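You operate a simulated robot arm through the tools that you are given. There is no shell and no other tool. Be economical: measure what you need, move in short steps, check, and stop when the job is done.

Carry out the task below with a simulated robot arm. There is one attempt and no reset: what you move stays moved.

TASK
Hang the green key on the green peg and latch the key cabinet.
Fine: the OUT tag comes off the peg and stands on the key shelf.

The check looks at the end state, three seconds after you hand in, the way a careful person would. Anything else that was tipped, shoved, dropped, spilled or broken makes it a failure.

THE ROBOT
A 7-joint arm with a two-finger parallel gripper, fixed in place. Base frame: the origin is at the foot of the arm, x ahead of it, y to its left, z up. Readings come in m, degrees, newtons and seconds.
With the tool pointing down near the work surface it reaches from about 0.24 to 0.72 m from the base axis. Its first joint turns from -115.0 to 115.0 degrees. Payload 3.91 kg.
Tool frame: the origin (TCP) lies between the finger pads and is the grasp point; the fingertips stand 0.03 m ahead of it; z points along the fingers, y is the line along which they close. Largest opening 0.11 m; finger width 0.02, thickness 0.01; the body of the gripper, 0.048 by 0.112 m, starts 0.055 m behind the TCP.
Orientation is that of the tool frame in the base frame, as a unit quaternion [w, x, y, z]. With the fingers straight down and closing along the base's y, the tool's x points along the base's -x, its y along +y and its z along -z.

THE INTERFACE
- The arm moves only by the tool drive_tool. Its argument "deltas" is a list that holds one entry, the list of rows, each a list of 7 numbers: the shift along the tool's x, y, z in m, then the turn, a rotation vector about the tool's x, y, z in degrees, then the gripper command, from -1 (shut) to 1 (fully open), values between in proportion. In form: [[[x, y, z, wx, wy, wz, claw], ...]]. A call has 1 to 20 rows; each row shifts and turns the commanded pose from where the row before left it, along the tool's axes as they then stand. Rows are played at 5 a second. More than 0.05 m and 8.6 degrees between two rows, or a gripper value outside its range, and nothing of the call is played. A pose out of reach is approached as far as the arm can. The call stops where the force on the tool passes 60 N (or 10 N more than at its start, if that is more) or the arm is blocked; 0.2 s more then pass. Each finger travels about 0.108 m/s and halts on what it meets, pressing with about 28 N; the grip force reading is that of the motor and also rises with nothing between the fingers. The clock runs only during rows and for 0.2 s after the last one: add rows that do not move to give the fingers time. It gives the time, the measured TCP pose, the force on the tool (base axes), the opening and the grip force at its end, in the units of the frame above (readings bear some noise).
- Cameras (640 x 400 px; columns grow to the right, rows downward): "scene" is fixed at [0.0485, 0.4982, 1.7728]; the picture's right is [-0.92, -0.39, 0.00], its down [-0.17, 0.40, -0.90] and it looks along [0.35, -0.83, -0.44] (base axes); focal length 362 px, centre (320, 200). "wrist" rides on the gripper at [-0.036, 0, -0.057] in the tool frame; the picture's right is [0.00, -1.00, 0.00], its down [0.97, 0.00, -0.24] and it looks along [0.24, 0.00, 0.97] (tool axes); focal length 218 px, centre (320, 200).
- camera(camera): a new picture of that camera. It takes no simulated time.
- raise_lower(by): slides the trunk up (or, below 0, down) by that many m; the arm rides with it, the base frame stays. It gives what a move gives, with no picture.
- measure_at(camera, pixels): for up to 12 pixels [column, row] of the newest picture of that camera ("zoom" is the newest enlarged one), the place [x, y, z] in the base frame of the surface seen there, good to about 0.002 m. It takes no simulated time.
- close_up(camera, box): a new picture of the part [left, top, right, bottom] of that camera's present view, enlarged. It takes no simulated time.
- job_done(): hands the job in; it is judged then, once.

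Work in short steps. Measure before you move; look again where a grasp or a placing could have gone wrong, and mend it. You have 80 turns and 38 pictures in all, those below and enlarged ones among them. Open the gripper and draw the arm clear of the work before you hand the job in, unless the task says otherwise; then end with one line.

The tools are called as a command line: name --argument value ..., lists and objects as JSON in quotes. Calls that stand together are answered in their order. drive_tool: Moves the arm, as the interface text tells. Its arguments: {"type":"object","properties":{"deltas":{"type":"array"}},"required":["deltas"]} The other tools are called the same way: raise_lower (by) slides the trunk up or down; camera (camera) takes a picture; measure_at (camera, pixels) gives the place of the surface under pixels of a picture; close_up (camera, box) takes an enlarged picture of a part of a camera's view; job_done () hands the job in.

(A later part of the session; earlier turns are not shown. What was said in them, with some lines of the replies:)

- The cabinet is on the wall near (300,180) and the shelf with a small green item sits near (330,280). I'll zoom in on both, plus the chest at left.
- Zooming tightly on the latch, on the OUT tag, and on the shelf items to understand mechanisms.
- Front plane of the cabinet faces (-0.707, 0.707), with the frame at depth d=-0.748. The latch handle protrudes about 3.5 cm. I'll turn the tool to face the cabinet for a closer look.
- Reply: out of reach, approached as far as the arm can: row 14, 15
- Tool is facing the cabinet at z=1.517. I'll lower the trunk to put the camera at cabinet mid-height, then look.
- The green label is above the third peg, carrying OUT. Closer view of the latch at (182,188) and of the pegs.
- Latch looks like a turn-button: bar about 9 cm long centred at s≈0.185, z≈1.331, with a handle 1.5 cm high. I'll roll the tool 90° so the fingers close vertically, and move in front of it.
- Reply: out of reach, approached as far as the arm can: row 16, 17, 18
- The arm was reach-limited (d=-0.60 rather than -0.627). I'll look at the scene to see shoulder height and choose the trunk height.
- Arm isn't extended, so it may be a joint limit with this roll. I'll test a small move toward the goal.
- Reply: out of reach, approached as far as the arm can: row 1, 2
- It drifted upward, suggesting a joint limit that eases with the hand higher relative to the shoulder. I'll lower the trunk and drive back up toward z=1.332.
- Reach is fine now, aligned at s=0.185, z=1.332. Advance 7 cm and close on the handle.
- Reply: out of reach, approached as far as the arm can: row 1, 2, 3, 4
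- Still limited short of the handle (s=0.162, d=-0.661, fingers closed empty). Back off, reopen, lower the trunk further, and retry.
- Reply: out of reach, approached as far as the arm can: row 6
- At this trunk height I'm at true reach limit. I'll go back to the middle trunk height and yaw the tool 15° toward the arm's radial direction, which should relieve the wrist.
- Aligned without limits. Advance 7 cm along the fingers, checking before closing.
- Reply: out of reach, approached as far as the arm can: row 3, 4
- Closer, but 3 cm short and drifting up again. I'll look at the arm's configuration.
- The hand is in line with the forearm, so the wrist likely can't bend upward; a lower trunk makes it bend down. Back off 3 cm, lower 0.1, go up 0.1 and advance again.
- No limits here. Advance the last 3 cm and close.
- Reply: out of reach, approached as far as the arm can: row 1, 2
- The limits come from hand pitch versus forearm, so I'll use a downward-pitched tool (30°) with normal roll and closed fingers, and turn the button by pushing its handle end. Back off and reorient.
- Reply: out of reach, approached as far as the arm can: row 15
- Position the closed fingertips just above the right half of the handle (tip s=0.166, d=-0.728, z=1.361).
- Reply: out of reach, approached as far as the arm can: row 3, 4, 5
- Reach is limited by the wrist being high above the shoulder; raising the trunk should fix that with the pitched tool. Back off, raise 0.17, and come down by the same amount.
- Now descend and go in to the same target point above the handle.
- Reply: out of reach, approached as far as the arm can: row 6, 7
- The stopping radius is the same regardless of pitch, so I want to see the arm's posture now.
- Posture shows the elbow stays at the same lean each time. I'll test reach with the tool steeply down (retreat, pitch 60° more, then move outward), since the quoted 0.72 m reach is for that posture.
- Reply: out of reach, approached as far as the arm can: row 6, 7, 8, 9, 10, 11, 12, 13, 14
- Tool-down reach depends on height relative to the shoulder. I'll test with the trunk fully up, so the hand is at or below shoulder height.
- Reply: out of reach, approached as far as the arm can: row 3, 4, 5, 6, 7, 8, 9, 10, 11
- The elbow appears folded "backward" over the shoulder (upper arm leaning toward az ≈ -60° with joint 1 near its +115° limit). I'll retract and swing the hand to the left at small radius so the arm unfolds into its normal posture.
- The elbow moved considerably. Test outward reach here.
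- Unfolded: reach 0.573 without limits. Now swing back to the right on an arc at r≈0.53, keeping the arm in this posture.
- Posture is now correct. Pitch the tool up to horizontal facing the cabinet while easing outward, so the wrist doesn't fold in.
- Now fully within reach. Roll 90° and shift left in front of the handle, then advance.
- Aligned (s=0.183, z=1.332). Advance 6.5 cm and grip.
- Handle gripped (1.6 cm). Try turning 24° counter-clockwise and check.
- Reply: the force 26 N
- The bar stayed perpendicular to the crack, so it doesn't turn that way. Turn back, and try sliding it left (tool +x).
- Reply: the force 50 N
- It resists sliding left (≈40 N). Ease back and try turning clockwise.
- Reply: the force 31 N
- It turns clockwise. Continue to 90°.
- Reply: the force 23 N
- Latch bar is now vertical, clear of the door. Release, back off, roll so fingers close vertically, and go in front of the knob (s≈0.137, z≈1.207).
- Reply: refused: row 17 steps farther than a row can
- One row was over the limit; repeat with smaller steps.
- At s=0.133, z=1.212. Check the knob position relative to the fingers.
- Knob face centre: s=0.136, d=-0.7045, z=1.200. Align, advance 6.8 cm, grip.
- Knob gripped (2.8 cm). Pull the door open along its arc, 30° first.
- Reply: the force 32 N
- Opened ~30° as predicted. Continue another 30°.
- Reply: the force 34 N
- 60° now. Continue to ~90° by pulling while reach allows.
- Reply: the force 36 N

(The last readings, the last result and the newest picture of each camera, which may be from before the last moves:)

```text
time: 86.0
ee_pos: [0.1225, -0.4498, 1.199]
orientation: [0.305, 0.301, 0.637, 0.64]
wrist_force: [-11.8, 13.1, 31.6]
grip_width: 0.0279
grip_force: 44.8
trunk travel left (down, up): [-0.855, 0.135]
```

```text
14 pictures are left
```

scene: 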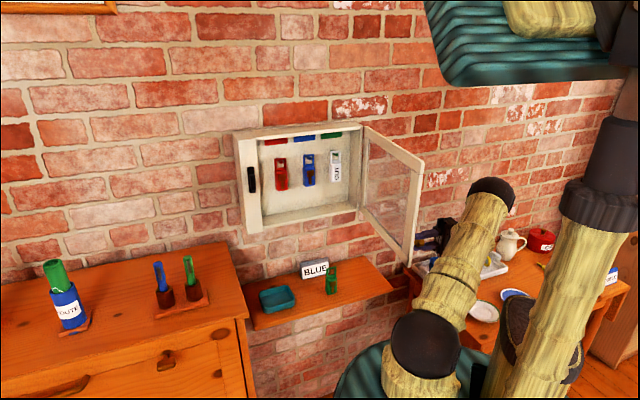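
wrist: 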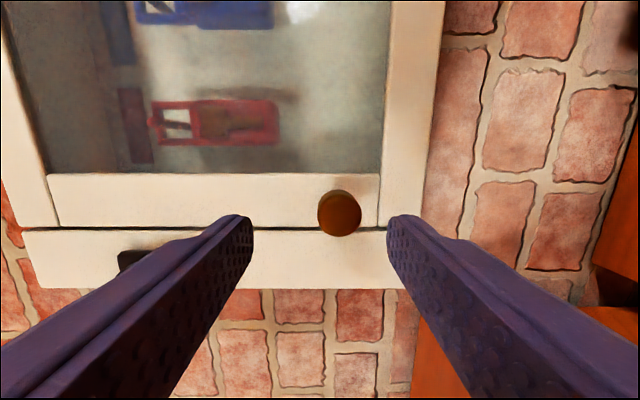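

Door at 84° with knob held. Release, back off, turn the tool to point down (clear of the door) on the door's outer side.

drive_tool --deltas '[[[0, 0, 0, 0, 0, 0, 0], [0, 0, 0, 0, 0, 0, 0], [0, 0, -0.03, 0, 0, 0, 0], [0, 0, -0.03, 0, 0, 0, 0], [0, 0, -0.02, 7.5, 0, 0, 0], [0, 0, 0, 7.5, 0, 0, -1], [0, 0, 0, 7.5, 0, 0, -1], [0, 0, 0, 7.5, 0, 0, -1], [0, 0, 0, 7.5, 0, 0, -1], [0, 0, 0, 7.5, 0, 0, -1], [0, 0, 0, 7.5, 0, 0, -1], [0, 0, 0, 7.5, 0, 0, -1], [0, 0, 0, 7.5, 0, 0, -1], [0, 0, 0, 7.5, 0, 0, -1], [0, 0, 0, 7.5, 0, 0, -1], [0, 0, 0, 7.5, 0, 0, -1], [0, 0, 0, 0, 0, 0, -1]]]'

```text
time: 89.6
ee_pos: [0.0755, -0.4948, 1.1956]
orientation: [0.001, 0.431, 0.903, 0.0]
wrist_force: [0.2, -0.9, 0.3]
grip_width: 0.0001
grip_force: 27.8
out of reach, approached as far as the arm can: row 4
trunk travel left (down, up): [-0.855, 0.135]
```

Now tool-down near neutral yaw. Pass around the door's free edge close to the base: in to (0,-0.34), then over to (0.24,-0.24).

drive_tool --deltas '[[[0.042, 0.01, 0, 0, 0, 0, -1], [0.042, 0.01, 0, 0, 0, 0, -1], [0.042, 0.01, 0, 0, 0, 0, -1], [0.042, 0.01, 0, 0, 0, 0, -1], [-0.012, 0.042, 0, 0, 0, 0, -1], [-0.012, 0.042, 0, 0, 0, 0, -1], [-0.012, 0.042, 0, 0, 0, 0, -1], [-0.012, 0.042, 0, 0, 0, 0, -1], [-0.012, 0.042, 0, 0, 0, 0, -1], [-0.012, 0.042, 0, 0, 0, 0, -1], [0, 0, 0, 0, 0, 0, -1]]]'

camera --camera "scene"

```text
time: 92.0
ee_pos: [0.2445, -0.2366, 1.1933]
orientation: [0.0, 0.431, 0.902, 0.0]
wrist_force: [-0.1, 0.4, -0.5]
grip_width: 0.0
grip_force: 27.8
trunk travel left (down, up): [-0.855, 0.135]
```

```text
13 pictures are left
```

scene: 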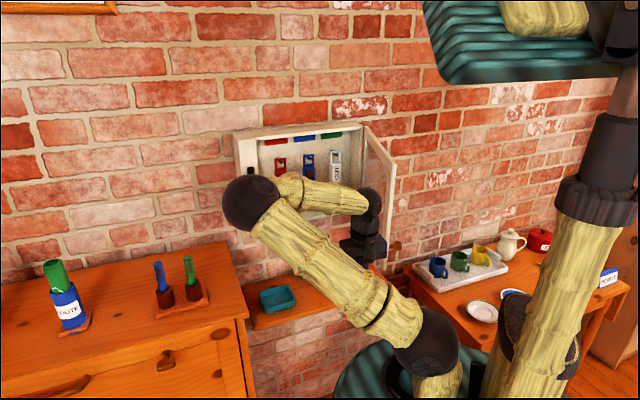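

The hand is on the inner side and the door stayed open. Measure door edge and inside items.

measure_at --camera "scene" --pixels '[[394, 170], [393, 195], [365, 150], [398, 245], [335, 155], [336, 175], [338, 136], [310, 136], [280, 160], [282, 178], [307, 160], [306, 148]]'

close_up --camera "scene" --box '[256, 120, 400, 210]'

```text
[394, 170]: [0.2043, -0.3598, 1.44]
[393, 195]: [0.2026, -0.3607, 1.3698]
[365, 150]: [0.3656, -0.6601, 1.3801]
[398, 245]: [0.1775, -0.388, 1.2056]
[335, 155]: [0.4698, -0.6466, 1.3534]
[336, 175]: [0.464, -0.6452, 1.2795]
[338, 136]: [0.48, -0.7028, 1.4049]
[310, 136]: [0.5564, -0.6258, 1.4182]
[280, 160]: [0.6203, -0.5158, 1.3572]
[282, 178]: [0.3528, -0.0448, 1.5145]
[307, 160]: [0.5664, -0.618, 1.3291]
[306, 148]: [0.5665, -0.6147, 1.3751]
```

```text
4.44 times, centred on (328, 165) of scene
```

zoom: 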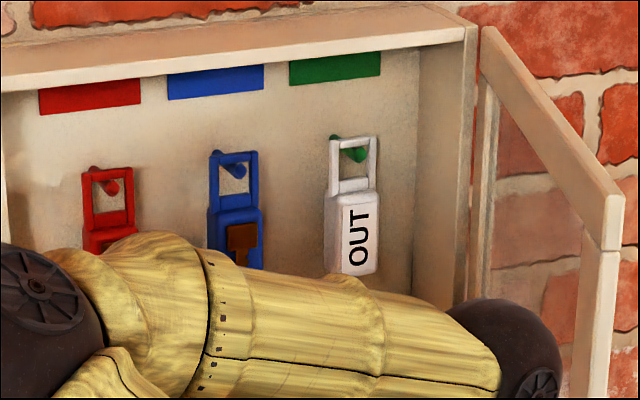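

Door is about 75–78° open; I'll push its top rail further with the fingertips from above. Raise first.

raise_lower --by 0.13

drive_tool --deltas '[[[0, 0, -0.036, 0, 0, 0, -1], [0, 0, -0.036, 0, 0, 0, -1], [0, 0, -0.036, 0, 0, 0, -1], [-0.029, -0.0135, 0, 0, 0, 0, -1], [-0.029, -0.0135, 0, 0, 0, 0, -1], [-0.029, -0.0135, 0, 0, 0, 0, -1], [-0.029, -0.0135, 0, 0, 0, 0, -1], [0, 0, 0, 0, 0, 0, -1]]]'

```text
time: 93.6
ee_pos: [0.2433, -0.2376, 1.3242]
orientation: [0.001, 0.431, 0.902, 0.0]
wrist_force: [0.0, -0.2, -0.3]
grip_width: 0.0
grip_force: 27.9
trunk travel left (down, up): [-0.985, 0.005]
```

```text
time: 95.4
ee_pos: [0.2764, -0.3586, 1.4312]
orientation: [0.002, 0.43, 0.903, -0.001]
wrist_force: [1.1, 0.9, -0.6]
grip_width: 0.0001
grip_force: 27.8
trunk travel left (down, up): [-0.985, 0.005]
```

Fingertips are inside the door at top-rail height (tips z≈1.40). Sweep right to push the door past 110°, then come back.

drive_tool --deltas '[[[-0.0075, -0.0324, 0, 0, 0, 0, -1], [-0.0075, -0.0324, 0, 0, 0, 0, -1], [-0.0075, -0.0324, 0, 0, 0, 0, -1], [-0.0075, -0.0324, 0, 0, 0, 0, -1], [-0.0075, -0.0324, 0, 0, 0, 0, -1], [-0.0075, -0.0324, 0, 0, 0, 0, -1], [-0.0075, -0.0324, 0, 0, 0, 0, -1], [-0.0075, -0.0324, 0, 0, 0, 0, -1], [0, 0, 0, 0, 0, 0, -1]]]'

```text
time: 97.4
ee_pos: [0.1205, -0.5585, 1.4336]
orientation: [0.003, 0.427, 0.904, 0.009]
wrist_force: [20.1, 32.5, 3.6]
grip_width: 0.0
grip_force: 27.7
trunk travel left (down, up): [-0.985, 0.005]
stopped in row 9: the force on the tool passed its limit (the readings are from after the stop); the commanded pose is now the measured one
```

Door pushed open to about 110°. Come back left, then pitch the tool up to face the cabinet interior.

drive_tool --deltas '[[[0.006, 0.035, 0, 0, 0, 0, -1], [0.006, 0.035, 0, 0, 0, 0, -1], [0.006, 0.035, 0, 0, 0, 0, -1], [0.006, 0.035, 0, 0, 0, 0, -1], [0.006, 0.035, 0, 0, 0, 0, -1], [0.006, 0.035, 0, 0, 0, -6, -1], [-0.012, 0, 0, 0, -7.5, 0, 0], [-0.0119, 0, 0.0016, 0, -7.5, 0, 0], [-0.0116, 0, 0.0031, 0, -7.5, 0, 0], [-0.0111, 0, 0.0046, 0, -7.5, 0, 0], [-0.0104, 0, 0.006, 0, -7.5, 0, 0], [-0.0095, 0, 0.0073, 0, -7.5, 0, 0], [-0.0085, 0, 0.0085, 0, -7.5, 0, 0], [-0.0073, 0, 0.0095, 0, -7.5, 0, 0], [-0.006, 0, 0.0104, 0, -7.5, 0, 0], [-0.0046, 0, 0.0111, 0, -7.5, 0, 0], [-0.0031, 0, 0.0116, 0, -7.5, 0, 0], [-0.0016, 0, 0.0119, 0, -7.5, 0, 0], [0, 0, 0, 0, 0, 0, 0]]]'

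raise_lower --by -0.14

```text
time: 101.4
ee_pos: [0.355, -0.5094, 1.4342]
orientation: [0.655, 0.275, 0.652, -0.265]
wrist_force: [-0.2, 0.3, -0.5]
grip_width: 0.0551
grip_force: 0.0
trunk travel left (down, up): [-0.985, 0.005]
```

```text
time: 103.0
ee_pos: [0.3536, -0.5103, 1.2925]
orientation: [0.654, 0.276, 0.653, -0.264]
wrist_force: [0.0, 0.3, -0.9]
grip_width: 0.055
grip_force: 0.1
trunk travel left (down, up): [-0.845, 0.145]
```

At s=-0.111, d=-0.611, z=1.2925 facing the tag. Look with the wrist camera.

camera --camera "wrist"

```text
11 pictures are left
```

wrist: 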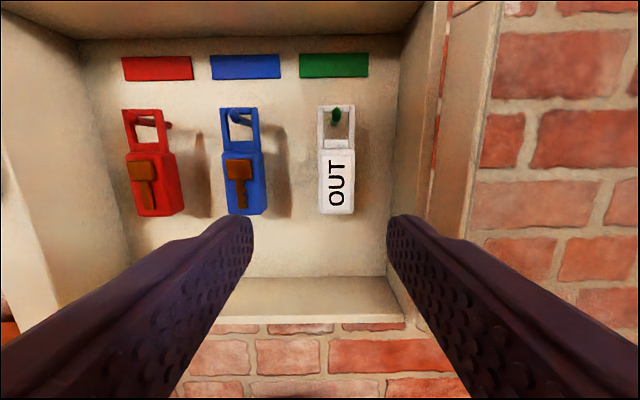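

measure_at --camera "wrist" --pixels '[[322, 180], [353, 180], [337, 155], [337, 211], [337, 108], [336, 118], [331, 130], [322, 125], [351, 125], [337, 142], [380, 220], [420, 200]]'

```text
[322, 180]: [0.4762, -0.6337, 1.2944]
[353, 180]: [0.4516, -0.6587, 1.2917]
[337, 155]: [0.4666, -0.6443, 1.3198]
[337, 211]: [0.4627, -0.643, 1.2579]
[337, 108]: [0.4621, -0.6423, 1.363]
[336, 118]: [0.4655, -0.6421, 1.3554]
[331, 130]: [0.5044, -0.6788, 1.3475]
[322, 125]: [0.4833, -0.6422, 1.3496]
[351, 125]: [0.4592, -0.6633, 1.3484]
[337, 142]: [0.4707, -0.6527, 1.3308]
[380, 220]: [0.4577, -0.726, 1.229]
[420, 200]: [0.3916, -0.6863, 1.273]
```

Tag centre s=-0.129, width 3.5 cm, front d=-0.785, body z 1.255–1.325. Go straight in with fingers either side and grip.

drive_tool --deltas '[[[0.0025, -0.018, 0.02, 0, 0, -0.9, 0], [0, 0, 0.03, 0, 0, 0, 0], [0, 0, 0.03, 0, 0, 0, 0], [0, 0, 0.03, 0, 0, 0, 0], [0, 0, 0.03, 0, 0, 0, 0], [0, 0, 0.02, 0, 0, 0, 0], [0, 0, 0.014, 0, 0, 0, 0], [0, 0, 0, 0, 0, 0, 0], [0, 0, 0, 0, 0, 0, -0.4], [0, 0, 0, 0, 0, 0, -0.6], [0, 0, 0, 0, 0, 0, -0.6], [0, 0, 0, 0, 0, 0, -0.6]]]'

```text
time: 105.6
ee_pos: [0.4662, -0.6457, 1.2874]
orientation: [0.652, 0.27, 0.655, -0.269]
wrist_force: [0.8, -0.8, -0.7]
grip_width: 0.0397
grip_force: 28.0
trunk travel left (down, up): [-0.845, 0.145]
```

Tag held (width 4.0 cm). Lift 1.2 cm and withdraw.

drive_tool --deltas '[[[-0.006, 0, 0, 0, 0, 0, -1], [-0.006, 0, 0, 0, 0, 0, -1], [0, 0, 0, 0, 0, 0, -1], [0, 0, -0.015, 0, 0, 0, -1], [0, 0, -0.015, 0, 0, 0, -1], [0, 0, -0.02, 0, 0, 0, -1], [0, 0, -0.03, 0, 0, 0, -1], [0, 0, -0.03, 0, 0, 0, -1], [0, 0, -0.03, 0, 0, 0, -1], [0, 0, -0.03, 0, 0, 0, -1], [0, 0, 0, 0, 0, 0, -1]]]'

camera --camera "wrist"

```text
time: 108.0
ee_pos: [0.3435, -0.5275, 1.3014]
orientation: [0.652, 0.271, 0.655, -0.27]
wrist_force: [-0.6, 0.3, -0.5]
grip_width: 0.0395
grip_force: 28.1
trunk travel left (down, up): [-0.845, 0.145]
```

```text
10 pictures are left
```

wrist: 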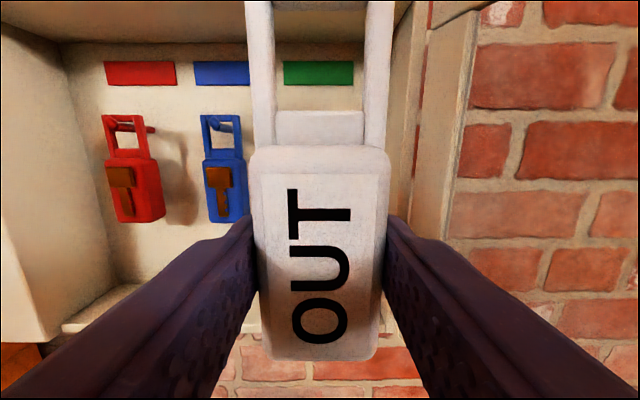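

OUT tag is off the peg and held. I need the shelf's right part; take a scene picture to measure free space.

camera --camera "scene"

```text
9 pictures are left
```

scene: 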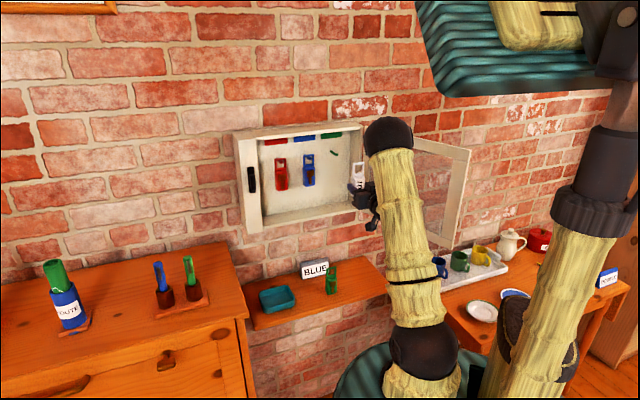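

measure_at --camera "scene" --pixels '[[380, 280], [370, 270], [360, 262], [365, 285], [350, 275], [384, 290], [345, 290], [294, 292], [262, 293], [332, 281], [327, 292], [336, 291]]'

```text
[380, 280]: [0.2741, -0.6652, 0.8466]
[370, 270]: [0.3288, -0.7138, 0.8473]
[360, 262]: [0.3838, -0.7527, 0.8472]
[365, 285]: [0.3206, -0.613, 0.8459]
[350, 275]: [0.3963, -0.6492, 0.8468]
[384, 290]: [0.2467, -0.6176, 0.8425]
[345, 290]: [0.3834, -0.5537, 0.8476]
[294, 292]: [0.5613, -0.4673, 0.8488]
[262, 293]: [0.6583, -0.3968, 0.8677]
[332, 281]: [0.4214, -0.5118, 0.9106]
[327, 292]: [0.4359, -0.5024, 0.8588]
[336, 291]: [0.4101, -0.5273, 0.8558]
```

Shelf is free right of the key (front edge d≈-0.61, right end s≈-0.28, z=0.847). Shift right to s=-0.17 and lower the trunk by 0.38.

drive_tool --deltas '[[[0, -0.02, 0, 0, 0, 0, -1], [0, -0.02, 0, 0, 0, 0, -1], [0, 0, 0, 0, 0, 0, -1]]]'

raise_lower --by -0.37

```text
time: 108.8
ee_pos: [0.317, -0.5532, 1.3016]
orientation: [0.652, 0.271, 0.655, -0.269]
wrist_force: [-0.8, -0.4, -1.0]
grip_width: 0.0396
grip_force: 27.9
trunk travel left (down, up): [-0.845, 0.145]
```

```text
time: 112.4
ee_pos: [0.3164, -0.5531, 0.9306]
orientation: [0.652, 0.27, 0.656, -0.268]
wrist_force: [0.7, -0.4, 0.0]
grip_width: 0.0395
grip_force: 27.8
trunk travel left (down, up): [-0.475, 0.515]
```

Advance 9 cm over the shelf and descend to ~0.887.

drive_tool --deltas '[[[0, 0, 0.03, 0, 0, 0, -1], [0, 0, 0.03, 0, 0, 0, -1], [0, 0, 0.03, 0, 0, 0, -1], [0.02, 0, 0, 0, 0, 0, -1], [0.02, 0, 0, 0, 0, 0, -1], [0.003, 0, 0, 0, 0, 0, -1], [0, 0, 0, 0, 0, 0, -1]]]'

close_up --camera "scene" --box '[300, 240, 400, 303]'

```text
time: 114.0
ee_pos: [0.3797, -0.6171, 0.8873]
orientation: [0.652, 0.271, 0.655, -0.269]
wrist_force: [0.1, -0.4, -0.5]
grip_width: 0.0396
grip_force: 28.4
trunk travel left (down, up): [-0.475, 0.515]
```

```text
6.35 times, centred on (350, 272) of scene
```

zoom: 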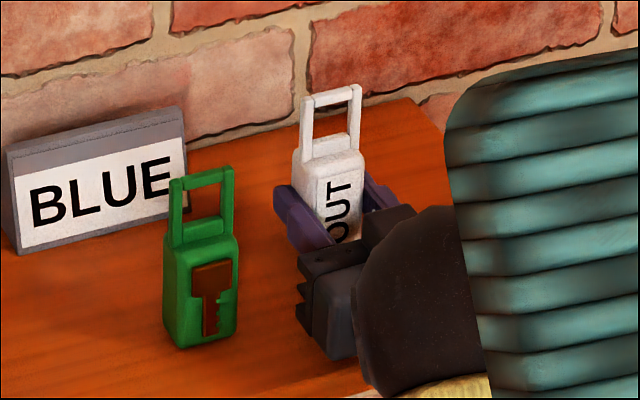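

Compare tops of tag and key to know the remaining gap.

measure_at --camera "zoom" --pixels '[[350, 92], [330, 97], [205, 176], [190, 178], [205, 250], [185, 345], [220, 342], [345, 155]]'

```text
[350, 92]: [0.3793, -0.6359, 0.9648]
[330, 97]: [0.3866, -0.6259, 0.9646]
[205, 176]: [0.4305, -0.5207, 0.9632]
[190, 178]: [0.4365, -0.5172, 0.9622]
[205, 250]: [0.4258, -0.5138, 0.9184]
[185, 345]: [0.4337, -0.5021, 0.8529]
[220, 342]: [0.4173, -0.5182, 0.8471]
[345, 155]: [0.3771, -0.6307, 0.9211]
```

Gap is about 2 mm. Lower in 1 mm steps and check for contact.

drive_tool --deltas '[[[0.001, 0, 0, 0, 0, 0, -1], [0.001, 0, 0, 0, 0, 0, -1], [0, 0, 0, 0, 0, 0, -1]]]'

```text
time: 114.8
ee_pos: [0.3806, -0.6189, 0.8862]
orientation: [0.652, 0.27, 0.655, -0.269]
wrist_force: [0.5, -0.5, -1.0]
grip_width: 0.0396
grip_force: 28.4
trunk travel left (down, up): [-0.475, 0.515]
```

No contact yet; go down another 2 mm.

drive_tool --deltas '[[[0.001, 0, 0, 0, 0, 0, -1], [0.001, 0, 0, 0, 0, 0, -1], [0, 0, 0, 0, 0, 0, -1]]]'

```text
time: 115.6
ee_pos: [0.3804, -0.617, 0.8849]
orientation: [0.652, 0.27, 0.654, -0.27]
wrist_force: [0.7, -3.5, 7.7]
grip_width: 0.0396
grip_force: 28.5
trunk travel left (down, up): [-0.475, 0.515]
```

Contact. Open slightly and withdraw straight back, then raise and view.

drive_tool --deltas '[[[0, 0, 0, 0, 0, 0, -0.15], [0, 0, 0, 0, 0, 0, 0.1], [0, 0, 0, 0, 0, 0, 0.1], [0, 0, -0.02, 0, 0, 0, 0.1], [0, 0, -0.03, 0, 0, 0, 0.1], [0, 0, -0.03, 0, 0, 0, 0.1], [0, 0, -0.03, 0, 0, 0, 0.1], [0, 0, -0.02, 0, 0, 0, 0.1], [0, 0.02, 0, 0, 0, 0, 0.1], [0, 0.04, 0, 0, 0, 0, 0.1], [0, 0.043, 0, 0, 0, 0, 0], [0, 0, 0, 0, 0, 0, 0]]]'

camera --camera "wrist"

```text
time: 118.2
ee_pos: [0.3582, -0.4519, 0.8856]
orientation: [0.652, 0.271, 0.655, -0.27]
wrist_force: [0.1, 1.2, -0.7]
grip_width: 0.0548
grip_force: 0.1
trunk travel left (down, up): [-0.475, 0.515]
```

```text
7 pictures are left
```

wrist: 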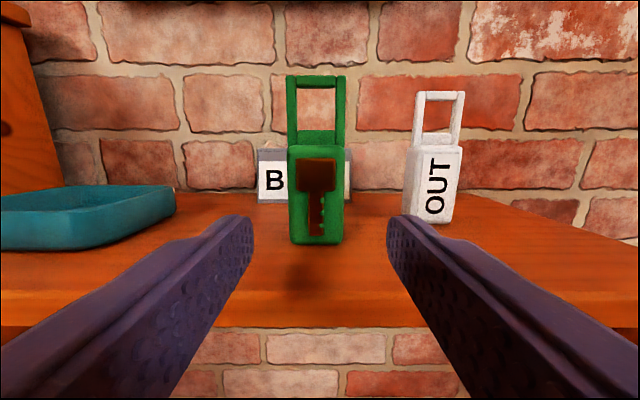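

OUT stands upright. Measure the key.

measure_at --camera "wrist" --pixels '[[293, 200], [340, 200], [317, 155], [317, 238], [291, 225], [340, 225], [317, 80], [300, 175], [425, 210], [265, 190]]'

```text
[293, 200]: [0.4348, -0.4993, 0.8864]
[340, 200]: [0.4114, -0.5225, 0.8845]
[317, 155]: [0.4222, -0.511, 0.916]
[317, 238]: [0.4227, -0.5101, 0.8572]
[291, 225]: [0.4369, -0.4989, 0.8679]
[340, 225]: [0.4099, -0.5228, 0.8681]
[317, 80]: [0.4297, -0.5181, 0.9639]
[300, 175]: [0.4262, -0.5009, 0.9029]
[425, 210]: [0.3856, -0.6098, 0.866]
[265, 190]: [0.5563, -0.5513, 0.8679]
```

Key centre s=-0.062, front d=-0.6605, aligned. Advance and grip with the same relative height as the tag.

drive_tool --deltas '[[[0, 0.0043, 0.02, 0, 0, 0, 0], [0.0005, 0, 0.03, 0, 0, 0, 0], [0, 0, 0.03, 0, 0, 0, 0], [0, 0, 0.008, 0, 0, 0, 0], [0, 0, 0, 0, 0, 0, 0], [0, 0, 0, 0, 0, 0, -0.4], [0, 0, 0, 0, 0, 0, -0.6], [0, 0, 0, 0, 0, 0, -0.6], [0, 0, 0, 0, 0, 0, -1]]]'

```text
time: 120.2
ee_pos: [0.4245, -0.5114, 0.8834]
orientation: [0.653, 0.27, 0.655, -0.269]
wrist_force: [-0.3, -0.1, 0.4]
grip_width: 0.0394
grip_force: 28.4
trunk travel left (down, up): [-0.475, 0.515]
```

Key gripped. Lift 6 cm, draw back, then raise the trunk.

drive_tool --deltas '[[[-0.02, 0, 0, 0, 0, 0, -1], [-0.02, 0, 0, 0, 0, 0, -1], [-0.02, 0, 0, 0, 0, 0, -1], [0, 0, -0.025, 0, 0, 0, -1], [0, 0, -0.025, 0, 0, 0, -1], [0, 0, 0, 0, 0, 0, -1]]]'

raise_lower --by 0.356

```text
time: 121.6
ee_pos: [0.3893, -0.4776, 0.9433]
orientation: [0.653, 0.269, 0.655, -0.268]
wrist_force: [0.4, 0.6, 0.1]
grip_width: 0.0393
grip_force: 28.1
trunk travel left (down, up): [-0.475, 0.515]
```

```text
time: 125.1
ee_pos: [0.391, -0.4763, 1.2994]
orientation: [0.652, 0.271, 0.656, -0.269]
wrist_force: [-0.6, 1.0, -0.9]
grip_width: 0.0395
grip_force: 28.3
trunk travel left (down, up): [-0.831, 0.159]
```

Shift right 6.6 cm to the green peg line, advance to d≈-0.735, and check alignment before threading.

drive_tool --deltas '[[[0, -0.033, 0, 0, 0, 0, -1], [0, -0.033, 0, 0, 0, 0, -1], [0, 0, 0.03, 0, 0, 0, -1], [0, 0, 0.03, 0, 0, 0, -1], [0, 0, 0.03, 0, 0, 0, -1], [0, 0, 0.032, 0, 0, 0, -1], [0, 0, 0, 0, 0, 0, -1]]]'

camera --camera "wrist"

```text
time: 126.7
ee_pos: [0.4312, -0.6109, 1.2988]
orientation: [0.653, 0.27, 0.655, -0.268]
wrist_force: [-0.3, 0.5, -0.1]
grip_width: 0.0394
grip_force: 27.8
trunk travel left (down, up): [-0.831, 0.159]
```

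```text
6 pictures are left
```

wrist: 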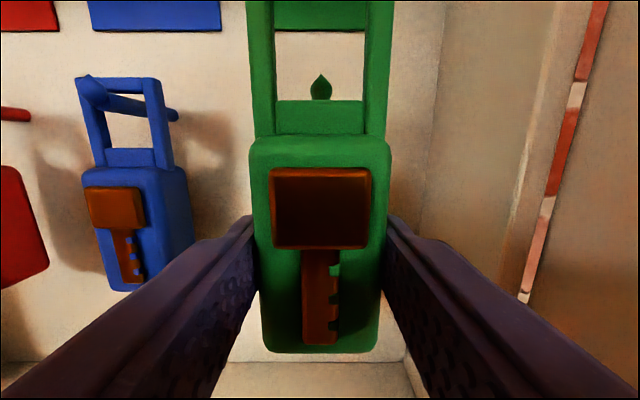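

The peg shows centred in the key's window at (321,90). Thread it: forward 4.9 cm at this height.

drive_tool --deltas '[[[-0.001, 0, 0.015, 0, 0, 0, -1], [0, 0, 0.012, 0, 0, 0, -1], [0, 0, 0.012, 0, 0, 0, -1], [0, 0, 0.01, 0, 0, 0, -1], [0, 0, 0, 0, 0, 0, -1]]]'

```text
time: 127.9
ee_pos: [0.4656, -0.6427, 1.2991]
orientation: [0.653, 0.27, 0.655, -0.269]
wrist_force: [-0.9, -0.2, -1.2]
grip_width: 0.0396
grip_force: 27.8
trunk travel left (down, up): [-0.831, 0.159]
```

No contact forces. Lower 1.2 cm onto the peg.

drive_tool --deltas '[[[0.004, 0, 0.001, 0, 0, 0, -1], [0.004, 0, 0.001, 0, 0, 0, -1], [0.003, 0, 0, 0, 0, 0, -1], [0.001, 0, 0, 0, 0, 0, -1], [0, 0, 0, 0, 0, 0, -1]]]'

camera --camera "wrist"

```text
time: 129.1
ee_pos: [0.4664, -0.6445, 1.2867]
orientation: [0.652, 0.27, 0.656, -0.268]
wrist_force: [-0.1, 0.5, -0.3]
grip_width: 0.0393
grip_force: 27.8
trunk travel left (down, up): [-0.831, 0.159]
```

```text
5 pictures are left
```

wrist: 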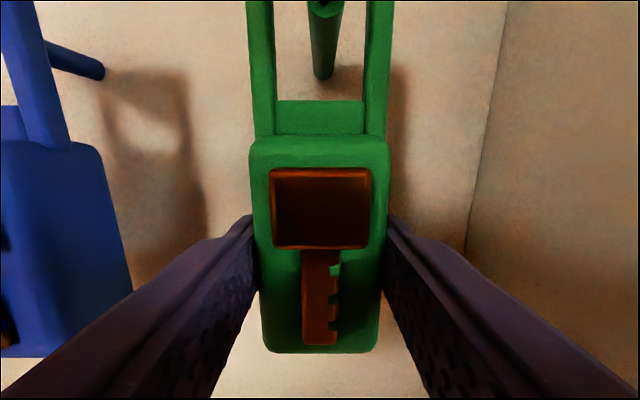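

Peg goes through the window. Lower a bit more until contact.

drive_tool --deltas '[[[0.001, 0, 0, 0, 0, 0, -1], [0.001, 0, 0, 0, 0, 0, -1], [0, 0, 0, 0, 0, 0, -1]]]'

```text
time: 129.9
ee_pos: [0.4662, -0.646, 1.2858]
orientation: [0.653, 0.271, 0.654, -0.27]
wrist_force: [-0.1, -0.1, 3.6]
grip_width: 0.0392
grip_force: 28.1
trunk travel left (down, up): [-0.831, 0.159]
```

Contact (3.6 N up). Release gently, withdraw straight back and check.

drive_tool --deltas '[[[0, 0, 0, 0, 0, 0, -0.2], [0, 0, 0, 0, 0, 0, -0.1], [0, 0, 0, 0, 0, 0, 0], [0, 0, 0, 0, 0, 0, 0.05], [0, 0, -0.015, 0, 0, 0, 0.05], [0, 0, -0.025, 0, 0, 0, 0.05], [0, 0, -0.03, 0, 0, 0, 0.05], [0, 0, -0.03, 0, 0, 0, 0.05], [0, 0, -0.03, 0, 0, 0, 0.05], [0, 0, -0.03, 0, 0, 0, 0], [0, 0, -0.02, 0, 0, 0, 0], [0, 0, 0, 0, 0, 0, 0]]]'

camera --camera "wrist"

```text
time: 132.5
ee_pos: [0.3398, -0.5178, 1.2851]
orientation: [0.652, 0.271, 0.654, -0.27]
wrist_force: [0.4, -0.2, -0.2]
grip_width: 0.0552
grip_force: 0.0
trunk travel left (down, up): [-0.831, 0.159]
```

```text
4 pictures are left
```

wrist: 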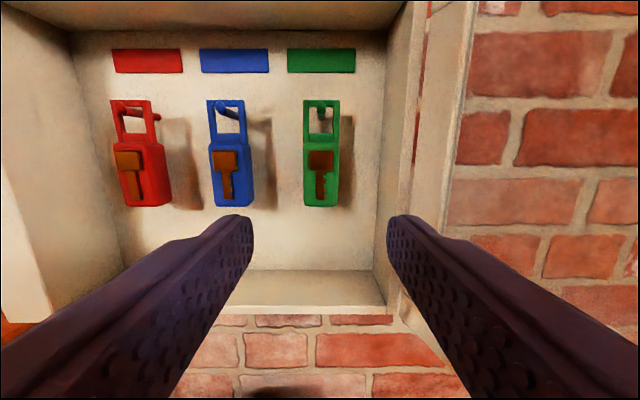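

Green key hangs on the green peg. Now to close the door: raise the trunk, pitch the tool down while retreating, and lift above the door top.

raise_lower --by 0.155

drive_tool --deltas '[[[0, 0, -0.012, 0, 7.5, 0, -1], [0.0016, 0, -0.0119, 0, 7.5, 0, -1], [0.0031, 0, -0.0116, 0, 7.5, 0, -1], [0.0046, 0, -0.0111, 0, 7.5, 0, -1], [0.006, 0, -0.0104, 0, 7.5, 0, -1], [0.0073, 0, -0.0095, 0, 7.5, 0, -1], [0.0085, 0, -0.0085, 0, 7.5, 0, -1], [0.0095, 0, -0.0073, 0, 7.5, 0, -1], [0.0104, 0, -0.006, 0, 7.5, 0, -1], [0.0111, 0, -0.0046, 0, 7.5, 0, -1], [0.0116, 0, -0.0031, 0, 7.5, 0, -1], [0.0119, 0, -0.0016, 0, 7.5, 0, -1], [0, 0, -0.03, 0, 0, 0, -1], [0, 0, -0.03, 0, 0, 0, -1], [0, 0, -0.02, 0, 0, 0, -1], [0, 0, 0, 0, 0, 0, -1]]]'

```text
time: 134.3
ee_pos: [0.3379, -0.5174, 1.4397]
orientation: [0.652, 0.271, 0.655, -0.27]
wrist_force: [0.2, 0.2, 0.0]
grip_width: 0.0551
grip_force: 0.0
trunk travel left (down, up): [-0.986, 0.004]
```

```text
time: 137.7
ee_pos: [0.2372, -0.4152, 1.5222]
orientation: [-0.002, 0.381, 0.925, 0.001]
wrist_force: [0.3, 0.4, -0.2]
grip_width: 0.0
grip_force: 28.0
trunk travel left (down, up): [-0.986, 0.004]
```

Above the door (tips z≈1.49). Cross over the top to its outer side (s=-0.40, d=-0.47), then lower 9 cm.

drive_tool --deltas '[[[-0.0013, -0.039, 0, 0, 0, 0, -1], [-0.0013, -0.039, 0, 0, 0, 0, -1], [-0.0013, -0.039, 0, 0, 0, 0, -1], [-0.0013, -0.039, 0, 0, 0, 0, -1], [-0.0013, -0.039, 0, 0, 0, 0, -1], [-0.0013, -0.039, 0, 0, 0, 0, -1], [-0.0013, -0.04, 0, 0, 0, 0, -1], [0, 0, 0, 0, 0, 0, -1]]]'

camera --camera "wrist"

```text
time: 139.5
ee_pos: [0.0548, -0.6168, 1.5209]
orientation: [-0.003, 0.381, 0.924, 0.0]
wrist_force: [0.2, 1.0, -0.2]
grip_width: 0.0
grip_force: 28.1
trunk travel left (down, up): [-0.986, 0.004]
```

```text
3 pictures are left
```

wrist: 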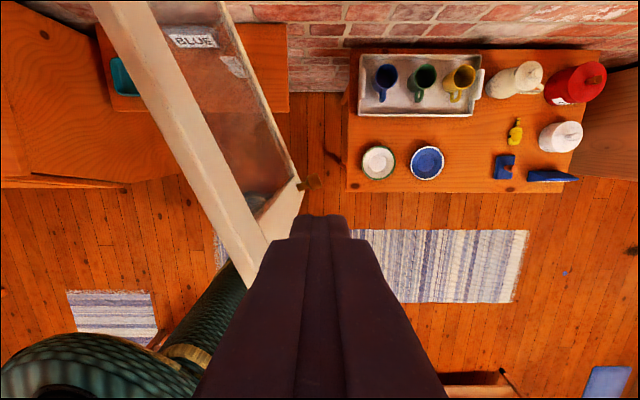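

The door's top rail runs from (125,10) to (255,240), left of the fingers. Measure it.

measure_at --camera "wrist" --pixels '[[120, 20], [180, 120], [235, 215], [262, 240], [220, 250], [150, 20], [307, 184]]'

```text
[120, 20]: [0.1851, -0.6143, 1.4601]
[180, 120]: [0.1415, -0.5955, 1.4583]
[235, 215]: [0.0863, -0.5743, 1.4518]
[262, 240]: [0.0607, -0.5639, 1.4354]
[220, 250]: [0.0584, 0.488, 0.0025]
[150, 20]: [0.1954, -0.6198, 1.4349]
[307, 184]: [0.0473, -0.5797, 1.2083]
```

Door is at 113°, fingers 3 cm outside it. Lower 9 cm and sweep along the closing arc to about 40°.

drive_tool --deltas '[[[0, 0, 0.045, 0, 0, 0, -1], [0, 0, 0.045, 0, 0, 0, -1], [-0.0025, 0.0215, 0, 0, 0, 0, -1], [-0.0025, 0.0215, 0, 0, 0, 0, -1], [0.0107, 0.0307, 0, 0, 0, 0, -1], [0.0107, 0.0307, 0, 0, 0, 0, -1], [0.0107, 0.0307, 0, 0, 0, 0, -1], [0, 0.027, 0, 0, 0, 0, -1], [0, 0.027, 0, 0, 0, 0, -1], [0, 0.027, 0, 0, 0, 0, -1], [0, 0.027, 0, 0, 0, 0, -1], [-0.0095, 0.0254, 0, 0, 0, 0, -1], [-0.0095, 0.0254, 0, 0, 0, 0, -1], [-0.0095, 0.0254, 0, 0, 0, 0, -1], [-0.0095, 0.0254, 0, 0, 0, 0, -1], [-0.0167, 0.0213, 0, 0, 0, 0, -1], [-0.0167, 0.0213, 0, 0, 0, 0, -1], [-0.0167, 0.0213, 0, 0, 0, 0, -1], [0, 0, 0, 0, 0, 0, -1]]]'

```text
time: 143.5
ee_pos: [0.3811, -0.3689, 1.4305]
orientation: [-0.001, 0.382, 0.924, 0.001]
wrist_force: [-0.9, 0.4, 0.7]
grip_width: 0.0
grip_force: 28.6
trunk travel left (down, up): [-0.986, 0.004]
```

Continue closing along the arc to the front plane.

drive_tool --deltas '[[[-0.0237, 0.0173, 0, 0, 0, 0, -1], [-0.0237, 0.0173, 0, 0, 0, 0, -1], [-0.0237, 0.0173, 0, 0, 0, 0, -1], [-0.0217, 0.0092, 0, 0, 0, 0, -1], [-0.0217, 0.0092, 0, 0, 0, 0, -1], [-0.0217, 0.0092, 0, 0, 0, 0, -1], [-0.0185, 0.0045, 0, 0, 0, 0, -1], [-0.0185, 0.0045, 0, 0, 0, 0, -1], [-0.012, 0.0015, 0, 0, 0, 0, -1], [-0.012, 0.0015, 0, 0, 0, 0, -1], [0, 0, 0, 0, 0, 0, -1]]]'

```text
time: 145.9
ee_pos: [0.5632, -0.4301, 1.4293]
orientation: [-0.002, 0.38, 0.925, 0.0]
wrist_force: [0.2, 0.3, 0.5]
grip_width: 0.0
grip_force: 27.5
out of reach, approached as far as the arm can: row 8, 9, 10
trunk travel left (down, up): [-0.986, 0.004]
```

Door nearly shut (~5°). Retreat, pitch the tool horizontal, and push it shut with closed fingertips on the stile.

drive_tool --deltas '[[[0.035, 0.007, 0, 0, 0, 0, -1], [0.035, 0.007, 0, 0, 0, 0, -1], [0.035, 0.007, 0, 0, 0, 0, -1], [0.035, 0.007, 0, 0, 0, 0, -1], [-0.008, 0, 0, 0, -7.5, 0, -1], [-0.0079, 0, 0.001, 0, -7.5, 0, -1], [-0.0077, 0, 0.0021, 0, -7.5, 0, -1], [-0.0074, 0, 0.0031, 0, -7.5, 0, -1], [-0.0069, 0, 0.004, 0, -7.5, 0, -1], [-0.0063, 0, 0.0049, 0, -7.5, 0, -1], [-0.0057, 0, 0.0057, 0, -7.5, 0, -1], [-0.0049, 0, 0.0063, 0, -7.5, 0, -1], [-0.004, 0, 0.0069, 0, -7.5, 0, -1], [-0.0031, 0, 0.0074, 0, -7.5, 0, -1], [-0.0021, 0, 0.0077, 0, -7.5, 0, -1], [-0.001, 0, 0.0079, 0, -7.5, 0, -1], [0, 0, 0, 0, 0, 0, -1]]]'

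raise_lower --by -0.13

```text
time: 149.5
ee_pos: [0.5512, -0.3769, 1.4301]
orientation: [0.652, 0.27, 0.655, -0.27]
wrist_force: [-1.2, 1.0, 1.3]
grip_width: 0.0
grip_force: 27.9
trunk travel left (down, up): [-0.986, 0.004]
```

```text
time: 151.1
ee_pos: [0.5522, -0.3773, 1.2991]
orientation: [0.653, 0.27, 0.655, -0.269]
wrist_force: [-0.6, 1.2, -0.2]
grip_width: 0.0
grip_force: 28.1
trunk travel left (down, up): [-0.856, 0.134]
5 turns are left
```

Only 5 turns remain. Push the door shut, retreat, move in front of the (vertical) latch handle and roll 180° as when I released it, then look.

drive_tool --deltas '[[[0, 0, 0.02, 0, 0, 0, -1], [0, 0, 0.02, 0, 0, 0, -1], [0, 0, 0.015, 0, 0, 0, -1], [0, 0, 0.007, 0, 0, 0, -1], [0, 0, 0, 0, 0, 0, -1], [0, 0, -0.025, 0, 0, 0, -1], [0, 0, -0.03, 0, 0, 0, -1], [0, 0, -0.025, 0, 0, 0, -1], [-0.0155, 0.0315, 0, 0, 0, 0, -1], [-0.0155, 0.0315, 0, 0, 0, 0, -1], [0, 0, 0, 0, 0, 8.5, -1], [0, 0, 0, 0, 0, 8.5, -1], [0, 0, 0, 0, 0, 8.5, -1], [0, 0, 0, 0, 0, 8.5, -1], [0, 0, 0, 0, 0, 8.5, -1], [0, 0, 0, 0, 0, 8.5, -1], [0, 0, 0, 0, 0, 8.5, -1], [0, 0, 0, 0, 0, 8.5, -1], [0, 0, 0, 0, 0, 8.5, -1], [0, 0, 0, 0, 0, 8.5, -1]]]'

drive_tool --deltas '[[[0, 0, 0, 0, 0, 8.5, 0], [0, 0, 0, 0, 0, 8.5, 0], [0, 0, 0, 0, 0, 8.5, 0], [0, 0, 0, 0, 0, 8.5, 0], [0, 0, 0, 0, 0, 8.5, 0], [0, 0, 0, 0, 0, 8.5, 0], [0, 0, 0, 0, 0, 8.5, 0], [0, 0, 0, 0, 0, 8.5, 0], [0, 0, 0, 0, 0, 8.5, 0], [0, 0, 0, 0, 0, 8.5, 0], [0, 0, 0, 0, 0, 8.5, 0], [0, 0, 0, 0, 0, 1.5, 0], [0, 0, 0, 0, 0, 0, 0]]]'

camera --camera "wrist"

```text
time: 155.3
ee_pos: [0.5818, -0.3213, 1.3294]
orientation: [0.663, 0.642, 0.299, 0.244]
wrist_force: [0.9, -0.1, 0.1]
grip_width: 0.0
grip_force: 27.8
trunk travel left (down, up): [-0.856, 0.134]
```

```text
time: 158.1
ee_pos: [0.5834, -0.32, 1.3297]
orientation: [0.268, 0.655, -0.27, 0.652]
wrist_force: [1.1, 0.1, 0.3]
grip_width: 0.0548
grip_force: 0.1
trunk travel left (down, up): [-0.856, 0.134]
```

```text
2 pictures are left
4 turns are left
```

wrist: 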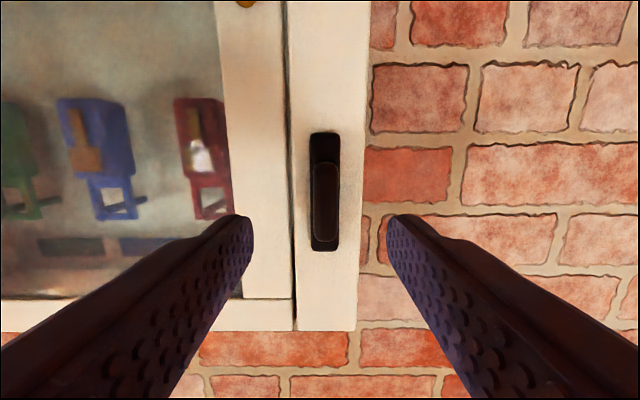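

Door is flush and the handle lines up. Advance 6.5 cm, grip, and turn the bar back 90°.

drive_tool --deltas '[[[0, -0.001, 0.02, 0, 0, 0, 0], [0, 0, 0.02, 0, 0, 0, 0], [0, 0, 0.015, 0, 0, 0, 0], [0, 0, 0.01, 0, 0, 0, 0], [0, 0, 0, 0, 0, 0, 0], [0, 0, 0, 0, 0, 0, -1], [0, 0, 0, 0, 0, 0, -1], [0, 0, 0, 0, 0, 0, -1]]]'

drive_tool --deltas '[[[0, 0, 0, 0, 0, -6, -1], [0, 0, 0, 0, 0, -6, -1], [0, 0, 0, 0, 0, -6, -1], [0, 0, 0, 0, 0, -6, -1], [0, 0, 0, 0, 0, -6, -1], [0, 0, 0, 0, 0, -6, -1], [0, 0, 0, 0, 0, -6, -1], [0, 0, 0, 0, 0, -6, -1], [0, 0, 0, 0, 0, -6, -1], [0, 0, 0, 0, 0, -6, -1], [0, 0, 0, 0, 0, -6, -1], [0, 0, 0, 0, 0, -6, -1], [0, 0, 0, 0, 0, -6, -1], [0, 0, 0, 0, 0, -6, -1], [0, 0, 0, 0, 0, -6, -1], [0, 0, 0, 0, 0, -1, -1], [0, 0, 0, 0, 0, 0, -1]]]'

camera --camera "wrist"

```text
time: 159.9
ee_pos: [0.6323, -0.3635, 1.3303]
orientation: [0.269, 0.655, -0.269, 0.653]
wrist_force: [7.7, 4.2, 3.3]
grip_width: 0.0158
grip_force: 44.8
trunk travel left (down, up): [-0.856, 0.134]
```

```text
time: 163.5
ee_pos: [0.6317, -0.365, 1.3309]
orientation: [0.655, 0.651, 0.278, 0.265]
wrist_force: [15.4, 3.8, 7.4]
grip_width: 0.0158
grip_force: 45.0
trunk travel left (down, up): [-0.856, 0.134]
```

```text
1 pictures are left
3 turns are left
```

wrist: 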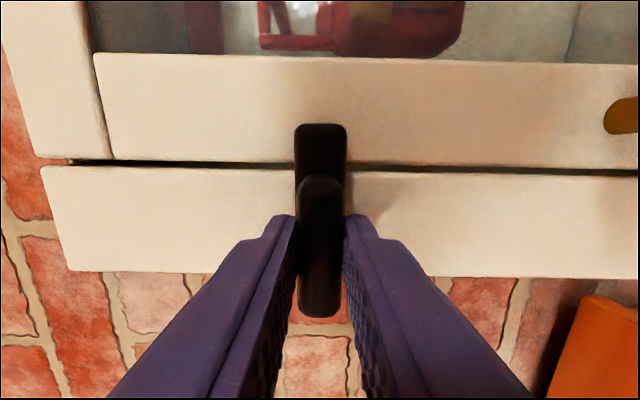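

The bar again crosses the crack at (320,165), so the door is latched. Release, retreat well clear and take a final look.

drive_tool --deltas '[[[0, 0, 0, 0, 0, 0, -0.3], [0, 0, 0, 0, 0, 0, 0], [0, 0, 0, 0, 0, 0, 0], [0, 0, -0.02, 0, 0, 0, 0], [0, 0, -0.03, 0, 0, 0, 0], [0, 0, -0.03, 0, 0, 0, 0], [0, 0, -0.03, 0, 0, 0, 0.5], [0, 0, -0.03, 0, 0, 0, 0.5], [0, 0, -0.03, 0, 0, 0, 1], [0, 0, 0, 0, 0, 0, 1], [0, 0, 0, 0, 0, 0, 1]]]'

camera --camera "scene"

```text
time: 165.9
ee_pos: [0.5107, -0.2465, 1.3307]
orientation: [0.654, 0.652, 0.278, 0.265]
wrist_force: [0.0, -0.1, -0.2]
grip_width: 0.1099
grip_force: 0.1
trunk travel left (down, up): [-0.856, 0.134]
```

```text
0 pictures are left
2 turns are left
```

scene: 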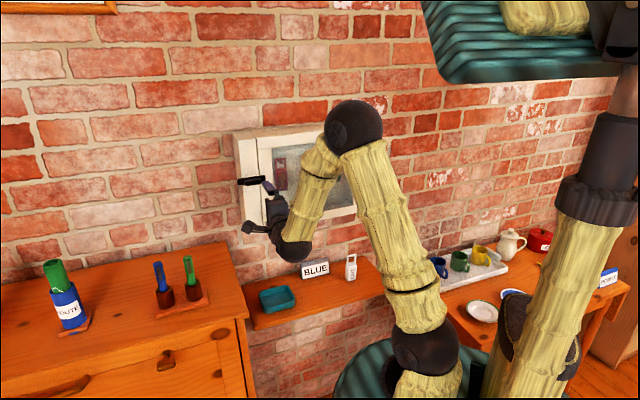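

The cabinet is shut with the bar horizontal, the OUT tag stands on the shelf at (351,267), the gripper is open and the arm is clear, so I'm handing in.

job_done

```text
The job is handed in.
```

The green key hangs on the green peg, the OUT tag stands on the key shelf, and the key cabinet is closed and latched.
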